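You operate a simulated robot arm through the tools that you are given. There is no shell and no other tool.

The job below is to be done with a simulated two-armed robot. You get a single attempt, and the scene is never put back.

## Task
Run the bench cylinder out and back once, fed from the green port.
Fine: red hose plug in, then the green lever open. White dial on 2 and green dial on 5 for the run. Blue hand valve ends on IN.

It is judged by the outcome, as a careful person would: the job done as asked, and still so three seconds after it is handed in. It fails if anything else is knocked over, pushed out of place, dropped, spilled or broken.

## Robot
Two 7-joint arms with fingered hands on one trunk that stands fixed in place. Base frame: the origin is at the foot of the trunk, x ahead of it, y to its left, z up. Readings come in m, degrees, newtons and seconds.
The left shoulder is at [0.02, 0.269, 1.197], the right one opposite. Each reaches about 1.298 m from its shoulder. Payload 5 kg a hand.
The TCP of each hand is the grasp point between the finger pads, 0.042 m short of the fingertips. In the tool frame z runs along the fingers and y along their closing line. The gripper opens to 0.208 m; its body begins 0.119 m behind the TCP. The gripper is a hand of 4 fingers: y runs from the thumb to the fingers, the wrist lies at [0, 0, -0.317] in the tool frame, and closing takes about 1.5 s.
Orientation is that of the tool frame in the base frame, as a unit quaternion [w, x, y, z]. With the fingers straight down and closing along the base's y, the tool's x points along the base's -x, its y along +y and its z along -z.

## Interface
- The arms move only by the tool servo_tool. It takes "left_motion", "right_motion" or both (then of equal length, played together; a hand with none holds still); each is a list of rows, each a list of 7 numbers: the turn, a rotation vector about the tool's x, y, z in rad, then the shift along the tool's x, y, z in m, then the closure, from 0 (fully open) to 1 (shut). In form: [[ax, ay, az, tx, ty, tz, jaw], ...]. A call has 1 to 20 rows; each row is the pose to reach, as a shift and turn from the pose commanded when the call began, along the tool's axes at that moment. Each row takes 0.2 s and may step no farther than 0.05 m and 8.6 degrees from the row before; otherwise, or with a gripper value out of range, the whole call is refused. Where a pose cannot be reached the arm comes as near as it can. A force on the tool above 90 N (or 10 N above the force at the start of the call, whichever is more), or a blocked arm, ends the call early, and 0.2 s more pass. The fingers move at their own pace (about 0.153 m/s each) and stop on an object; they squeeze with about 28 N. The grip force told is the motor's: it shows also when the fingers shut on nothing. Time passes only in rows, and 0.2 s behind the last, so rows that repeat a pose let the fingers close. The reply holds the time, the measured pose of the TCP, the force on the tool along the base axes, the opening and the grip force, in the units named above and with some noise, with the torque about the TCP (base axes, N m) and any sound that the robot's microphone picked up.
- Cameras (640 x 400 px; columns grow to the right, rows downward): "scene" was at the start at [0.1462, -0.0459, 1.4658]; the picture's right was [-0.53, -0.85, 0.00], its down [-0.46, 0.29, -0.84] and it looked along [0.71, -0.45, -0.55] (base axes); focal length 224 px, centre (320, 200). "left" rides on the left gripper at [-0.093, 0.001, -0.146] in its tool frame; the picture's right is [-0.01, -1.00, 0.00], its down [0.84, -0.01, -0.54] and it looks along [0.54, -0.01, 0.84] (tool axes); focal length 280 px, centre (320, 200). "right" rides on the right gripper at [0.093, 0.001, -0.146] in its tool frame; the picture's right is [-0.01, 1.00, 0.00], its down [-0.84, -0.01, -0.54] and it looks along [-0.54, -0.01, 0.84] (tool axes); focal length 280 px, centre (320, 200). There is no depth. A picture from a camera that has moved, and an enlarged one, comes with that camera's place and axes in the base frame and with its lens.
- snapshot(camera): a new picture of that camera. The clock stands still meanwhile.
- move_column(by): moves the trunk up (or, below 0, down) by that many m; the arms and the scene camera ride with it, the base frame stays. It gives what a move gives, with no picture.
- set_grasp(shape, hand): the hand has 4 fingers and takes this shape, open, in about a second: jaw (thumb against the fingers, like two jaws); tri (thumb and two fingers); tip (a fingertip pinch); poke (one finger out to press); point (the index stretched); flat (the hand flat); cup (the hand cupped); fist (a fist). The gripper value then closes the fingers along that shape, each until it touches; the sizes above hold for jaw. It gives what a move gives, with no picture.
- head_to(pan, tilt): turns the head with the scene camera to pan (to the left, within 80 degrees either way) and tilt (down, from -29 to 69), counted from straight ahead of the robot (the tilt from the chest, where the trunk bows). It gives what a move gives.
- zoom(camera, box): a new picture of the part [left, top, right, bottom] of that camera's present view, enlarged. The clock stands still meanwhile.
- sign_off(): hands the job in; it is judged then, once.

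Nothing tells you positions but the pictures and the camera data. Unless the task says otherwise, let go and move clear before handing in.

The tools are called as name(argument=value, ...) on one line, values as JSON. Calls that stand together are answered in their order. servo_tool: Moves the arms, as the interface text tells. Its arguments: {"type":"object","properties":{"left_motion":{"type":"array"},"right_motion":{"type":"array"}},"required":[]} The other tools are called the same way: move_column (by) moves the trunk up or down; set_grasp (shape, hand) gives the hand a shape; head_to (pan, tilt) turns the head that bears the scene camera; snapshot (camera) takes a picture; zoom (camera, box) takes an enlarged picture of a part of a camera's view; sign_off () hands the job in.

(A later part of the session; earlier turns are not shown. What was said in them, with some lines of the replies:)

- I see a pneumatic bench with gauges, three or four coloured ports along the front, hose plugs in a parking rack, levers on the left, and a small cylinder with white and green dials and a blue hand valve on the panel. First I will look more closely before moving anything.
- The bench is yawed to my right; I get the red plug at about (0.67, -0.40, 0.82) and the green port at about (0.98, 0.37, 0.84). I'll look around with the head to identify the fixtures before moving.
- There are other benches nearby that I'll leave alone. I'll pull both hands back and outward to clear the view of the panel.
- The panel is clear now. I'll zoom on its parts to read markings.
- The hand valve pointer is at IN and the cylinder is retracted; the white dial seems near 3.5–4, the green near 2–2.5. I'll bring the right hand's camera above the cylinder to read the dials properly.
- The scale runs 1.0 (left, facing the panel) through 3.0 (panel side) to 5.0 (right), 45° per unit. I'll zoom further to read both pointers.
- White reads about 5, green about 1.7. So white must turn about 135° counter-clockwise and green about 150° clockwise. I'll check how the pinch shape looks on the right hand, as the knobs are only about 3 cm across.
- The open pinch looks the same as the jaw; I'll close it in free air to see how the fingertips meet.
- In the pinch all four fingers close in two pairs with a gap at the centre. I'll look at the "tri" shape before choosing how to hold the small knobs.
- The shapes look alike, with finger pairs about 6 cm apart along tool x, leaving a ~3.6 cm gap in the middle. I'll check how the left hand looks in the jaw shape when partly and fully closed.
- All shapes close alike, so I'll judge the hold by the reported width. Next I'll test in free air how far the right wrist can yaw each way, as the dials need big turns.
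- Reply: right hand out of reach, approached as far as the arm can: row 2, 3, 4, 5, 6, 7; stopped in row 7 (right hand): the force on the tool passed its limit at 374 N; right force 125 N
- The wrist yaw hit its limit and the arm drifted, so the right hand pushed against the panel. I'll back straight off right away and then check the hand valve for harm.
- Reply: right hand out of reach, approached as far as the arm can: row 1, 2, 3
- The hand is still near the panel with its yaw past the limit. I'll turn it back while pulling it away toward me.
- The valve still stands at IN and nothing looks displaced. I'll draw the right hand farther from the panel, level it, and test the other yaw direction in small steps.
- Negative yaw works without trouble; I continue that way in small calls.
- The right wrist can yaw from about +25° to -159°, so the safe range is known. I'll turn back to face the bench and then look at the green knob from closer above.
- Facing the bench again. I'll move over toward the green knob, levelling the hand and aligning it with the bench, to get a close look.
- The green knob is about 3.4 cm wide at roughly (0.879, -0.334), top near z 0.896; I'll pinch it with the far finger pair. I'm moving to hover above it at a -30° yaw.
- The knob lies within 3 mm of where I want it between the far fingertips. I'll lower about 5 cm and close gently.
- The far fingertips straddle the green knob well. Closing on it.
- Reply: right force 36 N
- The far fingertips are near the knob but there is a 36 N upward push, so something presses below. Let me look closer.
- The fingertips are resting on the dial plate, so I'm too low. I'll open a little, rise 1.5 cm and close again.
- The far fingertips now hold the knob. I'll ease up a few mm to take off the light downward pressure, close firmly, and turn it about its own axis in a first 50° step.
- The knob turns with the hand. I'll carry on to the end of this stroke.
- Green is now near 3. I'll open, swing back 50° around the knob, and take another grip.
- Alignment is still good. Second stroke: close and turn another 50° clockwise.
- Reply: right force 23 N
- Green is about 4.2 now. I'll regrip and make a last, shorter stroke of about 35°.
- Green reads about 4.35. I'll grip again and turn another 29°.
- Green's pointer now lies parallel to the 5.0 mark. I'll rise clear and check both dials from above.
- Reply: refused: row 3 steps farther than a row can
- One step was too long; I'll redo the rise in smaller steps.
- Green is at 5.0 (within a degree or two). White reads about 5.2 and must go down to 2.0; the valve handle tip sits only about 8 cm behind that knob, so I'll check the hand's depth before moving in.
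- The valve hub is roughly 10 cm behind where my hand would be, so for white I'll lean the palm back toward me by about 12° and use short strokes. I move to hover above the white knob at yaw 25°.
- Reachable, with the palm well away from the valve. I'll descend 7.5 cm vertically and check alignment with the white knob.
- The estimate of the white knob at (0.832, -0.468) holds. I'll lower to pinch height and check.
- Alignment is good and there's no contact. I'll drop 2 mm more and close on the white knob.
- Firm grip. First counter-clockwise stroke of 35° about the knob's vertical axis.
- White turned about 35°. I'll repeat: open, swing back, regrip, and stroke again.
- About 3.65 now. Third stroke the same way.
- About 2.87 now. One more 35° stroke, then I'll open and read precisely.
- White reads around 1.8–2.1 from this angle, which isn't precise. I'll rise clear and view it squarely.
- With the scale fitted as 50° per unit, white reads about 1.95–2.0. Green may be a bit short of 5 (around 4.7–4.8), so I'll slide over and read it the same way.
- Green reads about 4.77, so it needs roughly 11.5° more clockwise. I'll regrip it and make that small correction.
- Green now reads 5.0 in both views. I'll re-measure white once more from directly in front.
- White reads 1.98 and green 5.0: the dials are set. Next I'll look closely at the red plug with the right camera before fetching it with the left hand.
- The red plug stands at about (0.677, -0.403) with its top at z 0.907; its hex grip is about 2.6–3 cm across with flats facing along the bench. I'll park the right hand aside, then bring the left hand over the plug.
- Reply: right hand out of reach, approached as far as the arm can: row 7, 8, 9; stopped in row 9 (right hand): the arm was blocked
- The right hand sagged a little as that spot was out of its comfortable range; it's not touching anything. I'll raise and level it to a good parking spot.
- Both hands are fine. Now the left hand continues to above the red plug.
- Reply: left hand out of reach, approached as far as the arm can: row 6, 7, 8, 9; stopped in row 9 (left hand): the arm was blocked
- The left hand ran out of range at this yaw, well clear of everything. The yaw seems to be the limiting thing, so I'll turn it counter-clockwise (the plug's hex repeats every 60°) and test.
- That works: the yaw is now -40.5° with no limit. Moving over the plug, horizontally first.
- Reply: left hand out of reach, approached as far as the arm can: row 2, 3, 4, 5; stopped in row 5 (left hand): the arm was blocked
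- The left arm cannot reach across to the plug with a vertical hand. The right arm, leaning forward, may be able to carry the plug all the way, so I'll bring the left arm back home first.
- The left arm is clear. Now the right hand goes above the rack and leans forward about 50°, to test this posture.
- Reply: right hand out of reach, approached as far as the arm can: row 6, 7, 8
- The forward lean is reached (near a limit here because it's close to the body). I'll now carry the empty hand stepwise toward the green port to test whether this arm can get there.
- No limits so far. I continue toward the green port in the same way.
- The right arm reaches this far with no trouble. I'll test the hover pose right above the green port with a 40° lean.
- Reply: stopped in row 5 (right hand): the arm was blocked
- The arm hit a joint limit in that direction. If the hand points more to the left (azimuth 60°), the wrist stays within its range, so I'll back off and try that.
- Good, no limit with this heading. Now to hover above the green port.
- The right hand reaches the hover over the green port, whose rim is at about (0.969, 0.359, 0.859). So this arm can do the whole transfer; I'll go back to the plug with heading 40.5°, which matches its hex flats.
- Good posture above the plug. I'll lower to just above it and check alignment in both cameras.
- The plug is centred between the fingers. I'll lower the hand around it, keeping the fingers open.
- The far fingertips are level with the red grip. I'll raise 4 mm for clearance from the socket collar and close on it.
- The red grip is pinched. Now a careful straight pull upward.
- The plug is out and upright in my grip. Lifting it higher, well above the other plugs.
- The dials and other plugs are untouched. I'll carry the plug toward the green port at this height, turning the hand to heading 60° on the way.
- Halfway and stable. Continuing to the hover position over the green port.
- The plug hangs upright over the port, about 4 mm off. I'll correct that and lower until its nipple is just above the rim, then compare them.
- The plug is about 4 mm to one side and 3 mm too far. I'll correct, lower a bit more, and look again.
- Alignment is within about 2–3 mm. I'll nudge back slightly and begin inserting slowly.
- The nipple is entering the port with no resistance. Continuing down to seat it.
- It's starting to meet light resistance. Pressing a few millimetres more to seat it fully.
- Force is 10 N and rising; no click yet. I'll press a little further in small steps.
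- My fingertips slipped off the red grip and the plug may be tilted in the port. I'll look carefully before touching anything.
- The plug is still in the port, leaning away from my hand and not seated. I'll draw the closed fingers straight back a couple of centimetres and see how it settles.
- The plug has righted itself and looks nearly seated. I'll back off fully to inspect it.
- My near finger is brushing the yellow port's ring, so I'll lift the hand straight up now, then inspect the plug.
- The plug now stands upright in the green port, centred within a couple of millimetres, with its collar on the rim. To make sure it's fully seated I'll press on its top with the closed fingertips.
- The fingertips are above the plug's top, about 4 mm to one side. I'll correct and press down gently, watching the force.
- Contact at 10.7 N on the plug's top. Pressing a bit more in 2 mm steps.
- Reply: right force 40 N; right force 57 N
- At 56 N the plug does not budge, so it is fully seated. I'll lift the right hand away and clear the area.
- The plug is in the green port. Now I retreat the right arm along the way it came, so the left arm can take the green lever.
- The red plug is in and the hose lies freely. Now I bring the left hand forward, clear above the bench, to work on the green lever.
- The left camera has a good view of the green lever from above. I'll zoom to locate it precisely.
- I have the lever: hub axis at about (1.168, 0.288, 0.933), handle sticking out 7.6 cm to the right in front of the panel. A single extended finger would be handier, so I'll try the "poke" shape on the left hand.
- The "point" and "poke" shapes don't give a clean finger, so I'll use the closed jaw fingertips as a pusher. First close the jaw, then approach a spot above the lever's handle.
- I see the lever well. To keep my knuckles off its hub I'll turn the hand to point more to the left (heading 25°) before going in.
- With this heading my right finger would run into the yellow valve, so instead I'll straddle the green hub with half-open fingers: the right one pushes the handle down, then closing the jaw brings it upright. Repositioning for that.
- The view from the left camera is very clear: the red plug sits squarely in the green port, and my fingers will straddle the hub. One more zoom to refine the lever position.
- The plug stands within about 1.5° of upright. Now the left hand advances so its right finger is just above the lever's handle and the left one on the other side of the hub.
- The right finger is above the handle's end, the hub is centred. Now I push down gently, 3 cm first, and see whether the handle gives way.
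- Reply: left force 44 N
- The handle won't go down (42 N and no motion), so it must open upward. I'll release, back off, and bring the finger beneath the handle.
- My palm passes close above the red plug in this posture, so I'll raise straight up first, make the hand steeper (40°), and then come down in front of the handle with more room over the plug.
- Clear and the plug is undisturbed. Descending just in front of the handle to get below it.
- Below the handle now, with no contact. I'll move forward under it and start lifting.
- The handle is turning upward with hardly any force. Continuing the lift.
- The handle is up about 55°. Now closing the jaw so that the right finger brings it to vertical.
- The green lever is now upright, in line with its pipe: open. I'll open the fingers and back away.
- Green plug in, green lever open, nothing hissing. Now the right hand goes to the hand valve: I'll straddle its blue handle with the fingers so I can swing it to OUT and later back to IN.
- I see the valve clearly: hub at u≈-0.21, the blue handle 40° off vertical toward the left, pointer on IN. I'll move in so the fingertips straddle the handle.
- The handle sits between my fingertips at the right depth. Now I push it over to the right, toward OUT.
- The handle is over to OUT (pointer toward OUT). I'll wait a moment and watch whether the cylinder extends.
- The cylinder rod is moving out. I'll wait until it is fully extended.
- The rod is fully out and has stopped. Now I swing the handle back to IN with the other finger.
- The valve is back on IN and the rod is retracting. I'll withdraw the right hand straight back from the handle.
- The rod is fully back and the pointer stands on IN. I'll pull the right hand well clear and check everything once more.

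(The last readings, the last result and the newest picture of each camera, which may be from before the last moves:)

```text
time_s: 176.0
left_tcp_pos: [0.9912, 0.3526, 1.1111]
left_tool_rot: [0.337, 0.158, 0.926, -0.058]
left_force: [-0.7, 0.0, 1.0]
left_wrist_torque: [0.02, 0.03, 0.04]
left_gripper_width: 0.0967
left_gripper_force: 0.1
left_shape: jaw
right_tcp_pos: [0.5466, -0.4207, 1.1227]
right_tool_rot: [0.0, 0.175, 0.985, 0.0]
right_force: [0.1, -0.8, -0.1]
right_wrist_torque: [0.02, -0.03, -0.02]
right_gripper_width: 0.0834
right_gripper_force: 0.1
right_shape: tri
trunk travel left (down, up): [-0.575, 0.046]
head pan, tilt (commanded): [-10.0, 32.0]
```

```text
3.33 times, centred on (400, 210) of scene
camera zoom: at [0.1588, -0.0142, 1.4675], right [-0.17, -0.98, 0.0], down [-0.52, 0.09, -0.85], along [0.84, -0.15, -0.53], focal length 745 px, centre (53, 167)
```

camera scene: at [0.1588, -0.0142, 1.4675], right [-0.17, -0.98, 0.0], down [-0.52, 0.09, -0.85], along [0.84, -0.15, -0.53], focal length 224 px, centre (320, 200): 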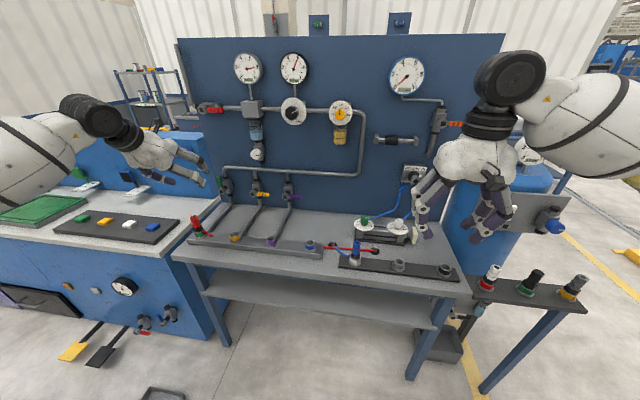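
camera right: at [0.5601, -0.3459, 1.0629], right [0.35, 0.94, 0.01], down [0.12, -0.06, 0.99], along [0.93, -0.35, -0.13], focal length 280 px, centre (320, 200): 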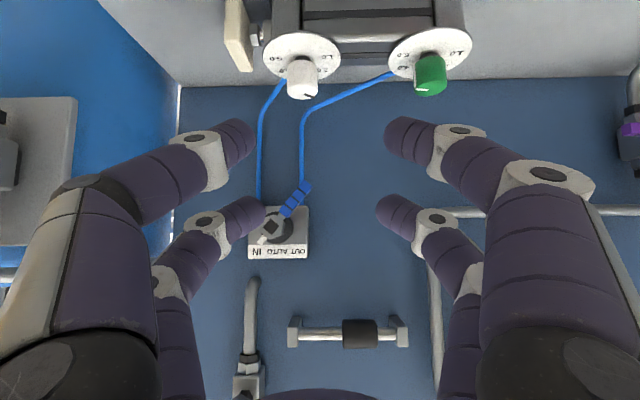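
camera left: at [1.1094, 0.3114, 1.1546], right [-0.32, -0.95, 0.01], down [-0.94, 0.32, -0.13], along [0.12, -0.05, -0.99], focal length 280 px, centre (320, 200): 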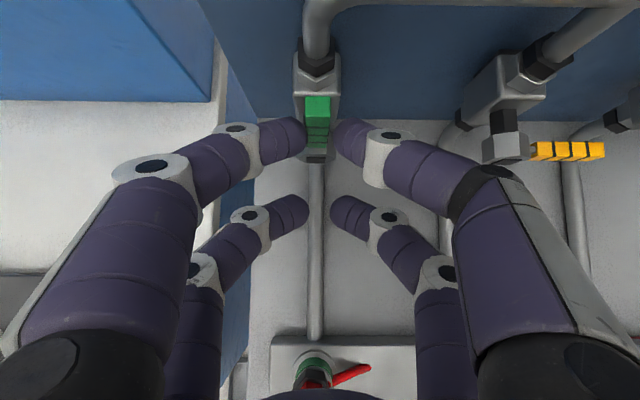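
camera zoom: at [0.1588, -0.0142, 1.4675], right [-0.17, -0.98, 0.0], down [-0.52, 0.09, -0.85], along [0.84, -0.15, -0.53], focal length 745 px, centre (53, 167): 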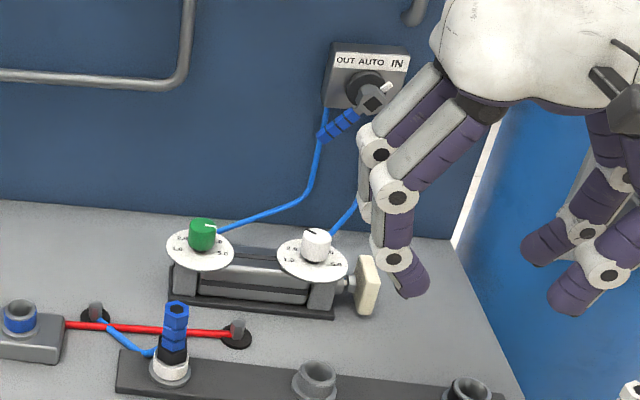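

The dials, valve and cylinder look right. Now I withdraw the left hand from over the bench as well.

servo_tool(left_motion=[[0, 0.0, 0, 0.0219, -0.0149, -0.0301, 0.534], [0, 0.07, 0, 0.0437, -0.0298, -0.0602, 0.534], [0, 0.14, 0, 0.0656, -0.0448, -0.0903, 0.534], [0, 0.21, 0, 0.0875, -0.0597, -0.1204, 0.534], [0, 0.28, 0, 0.1094, -0.0746, -0.1506, 0.534], [0, 0.36, 0, 0.1312, -0.0895, -0.1807, 0.534], [0, 0.44, 0, 0.1531, -0.1044, -0.2108, 0.534], [0, 0.53, 0, 0.175, -0.1194, -0.2409, 0.534], [0, 0.61, 0, 0.1968, -0.1343, -0.271, 0.534], [0, 0.69, 0, 0.2187, -0.1492, -0.3011, 0.534], [0, 0.69, 0, 0.2187, -0.1492, -0.3011, 0.534]])

snapshot(camera="scene")

zoom(camera="scene", box=[180, 160, 300, 260])

zoom(camera="scene", box=[350, 205, 425, 255])

zoom(camera="scene", box=[390, 150, 440, 195])

snapshot(camera="right")

```text
time_s: 178.4
left_tcp_pos: [0.6027, 0.33, 1.2005]
left_tool_rot: [0.003, 0.168, 0.986, -0.001]
left_force: [0.2, -0.1, -0.7]
left_wrist_torque: [-0.04, 0.06, 0.03]
left_gripper_width: 0.0966
left_gripper_force: 0.0
left_shape: jaw
right_tcp_pos: [0.5477, -0.419, 1.122]
right_tool_rot: [0.001, 0.175, 0.985, 0.0]
right_force: [0.7, 0.1, -0.5]
right_wrist_torque: [-0.03, 0.03, 0.02]
right_gripper_width: 0.0833
right_gripper_force: 0.0
right_shape: tri
trunk travel left (down, up): [-0.575, 0.046]
head pan, tilt (commanded): [-10.0, 32.0]
```

```text
taken
camera scene: at [0.1595, -0.0136, 1.4673], right [-0.17, -0.98, 0.0], down [-0.52, 0.09, -0.85], along [0.83, -0.15, -0.53], focal length 224 px, centre (320, 200)
```

scene: 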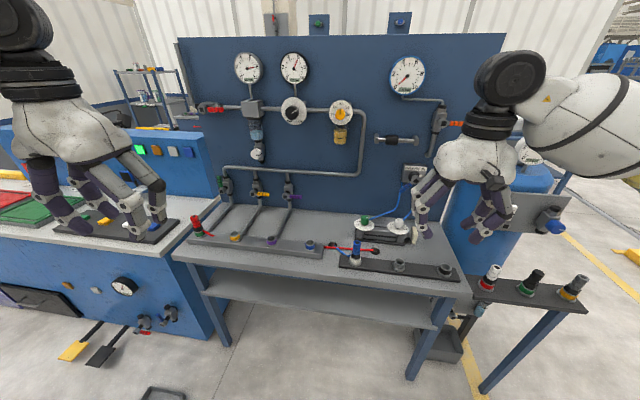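

```text
4.00 times, centred on (240, 210) of scene
camera zoom: at [0.1595, -0.0136, 1.4673], right [-0.17, -0.98, 0.0], down [-0.52, 0.09, -0.85], along [0.83, -0.15, -0.53], focal length 894 px, centre (640, 160)
```

zoom: 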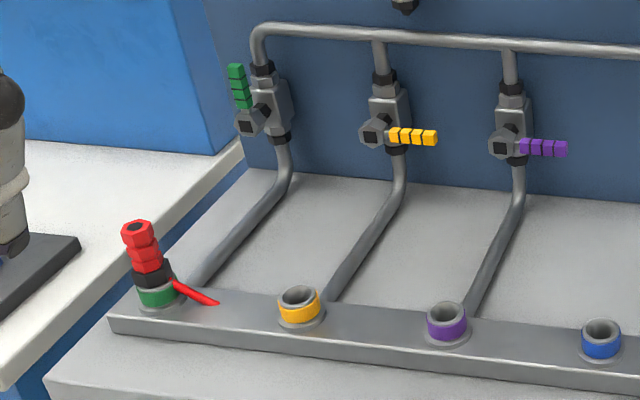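

```text
8.00 times, centred on (388, 230) of scene
camera zoom: at [0.1595, -0.0136, 1.4673], right [-0.17, -0.98, 0.0], down [-0.52, 0.09, -0.85], along [0.83, -0.15, -0.53], focal length 1789 px, centre (-220, -40)
```

zoom: 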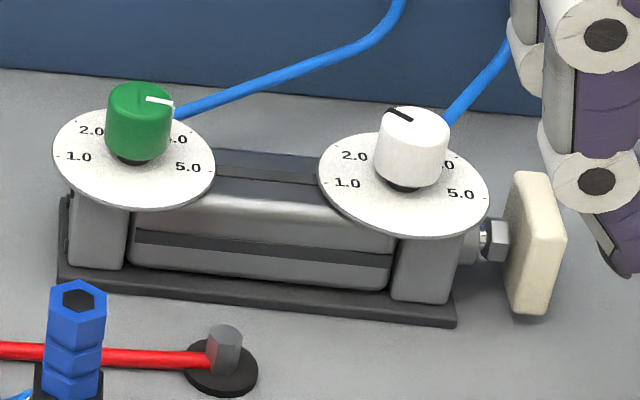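

```text
8.89 times, centred on (415, 172) of scene
camera zoom: at [0.1595, -0.0136, 1.4673], right [-0.17, -0.98, 0.0], down [-0.52, 0.09, -0.85], along [0.83, -0.15, -0.53], focal length 1987 px, centre (-524, 444)
```

zoom: 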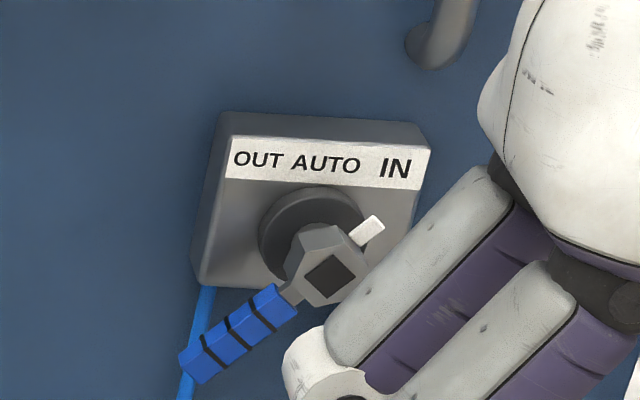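

```text
taken
camera right: at [0.46, -0.3855, 1.2681], right [0.36, 0.93, 0.0], down [0.79, -0.3, 0.54], along [0.5, -0.19, -0.84], focal length 280 px, centre (320, 200)
```

right: 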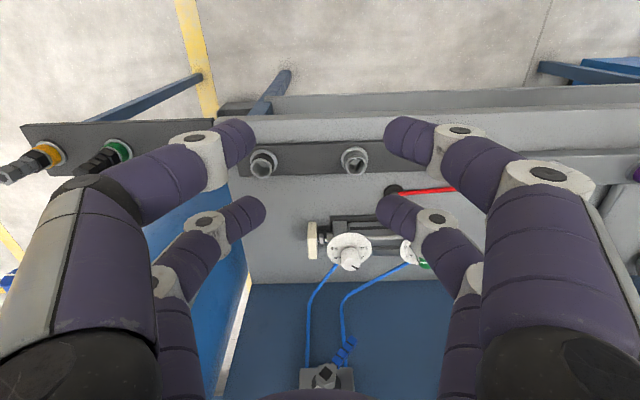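

Everything stands as asked. The red plug is seated in the green port and the green lever is open. White reads 2 and green reads 5. The cylinder has run out and back once, the blue hand valve is on IN, and both hands are clear. I'm handing the job in.

sign_off()

```text
The job is handed in.
```

I ran the bench cylinder out and back once, fed from the green port, and handed the job in; I haven't seen the verdict.

- **Feed:** the red hose plug is in the green port. It did not move when I pressed on it with 56 N. I opened the green lever after that.
- **Dials:** during the run, white read about 1.98 and green about 5.0. They look unchanged now.
- **Run:** I turned the blue hand valve to OUT and waited until the rod was fully extended and had stopped. I then turned it back to IN, and the rod retracted fully.
- **End state:** the blue hand valve is on IN. Both hands are off everything and clear of the bench fittings.

Some contacts along the way were not clean:

- **Panel:** early on, while I was testing the right wrist's range, the right hand was driven into the panel by the hand valve, with a 374 N peak. The valve stayed on IN and worked normally in the run.
- **Red plug:** my fingers slipped off it during insertion and it leaned over briefly before I pressed it home.
- **Yellow port:** a finger brushed its ring with about 9 N.
- **Green lever:** I first pushed it the wrong way with about 42 N before finding that it opens upward.

I saw nothing displaced or broken in the final pictures.
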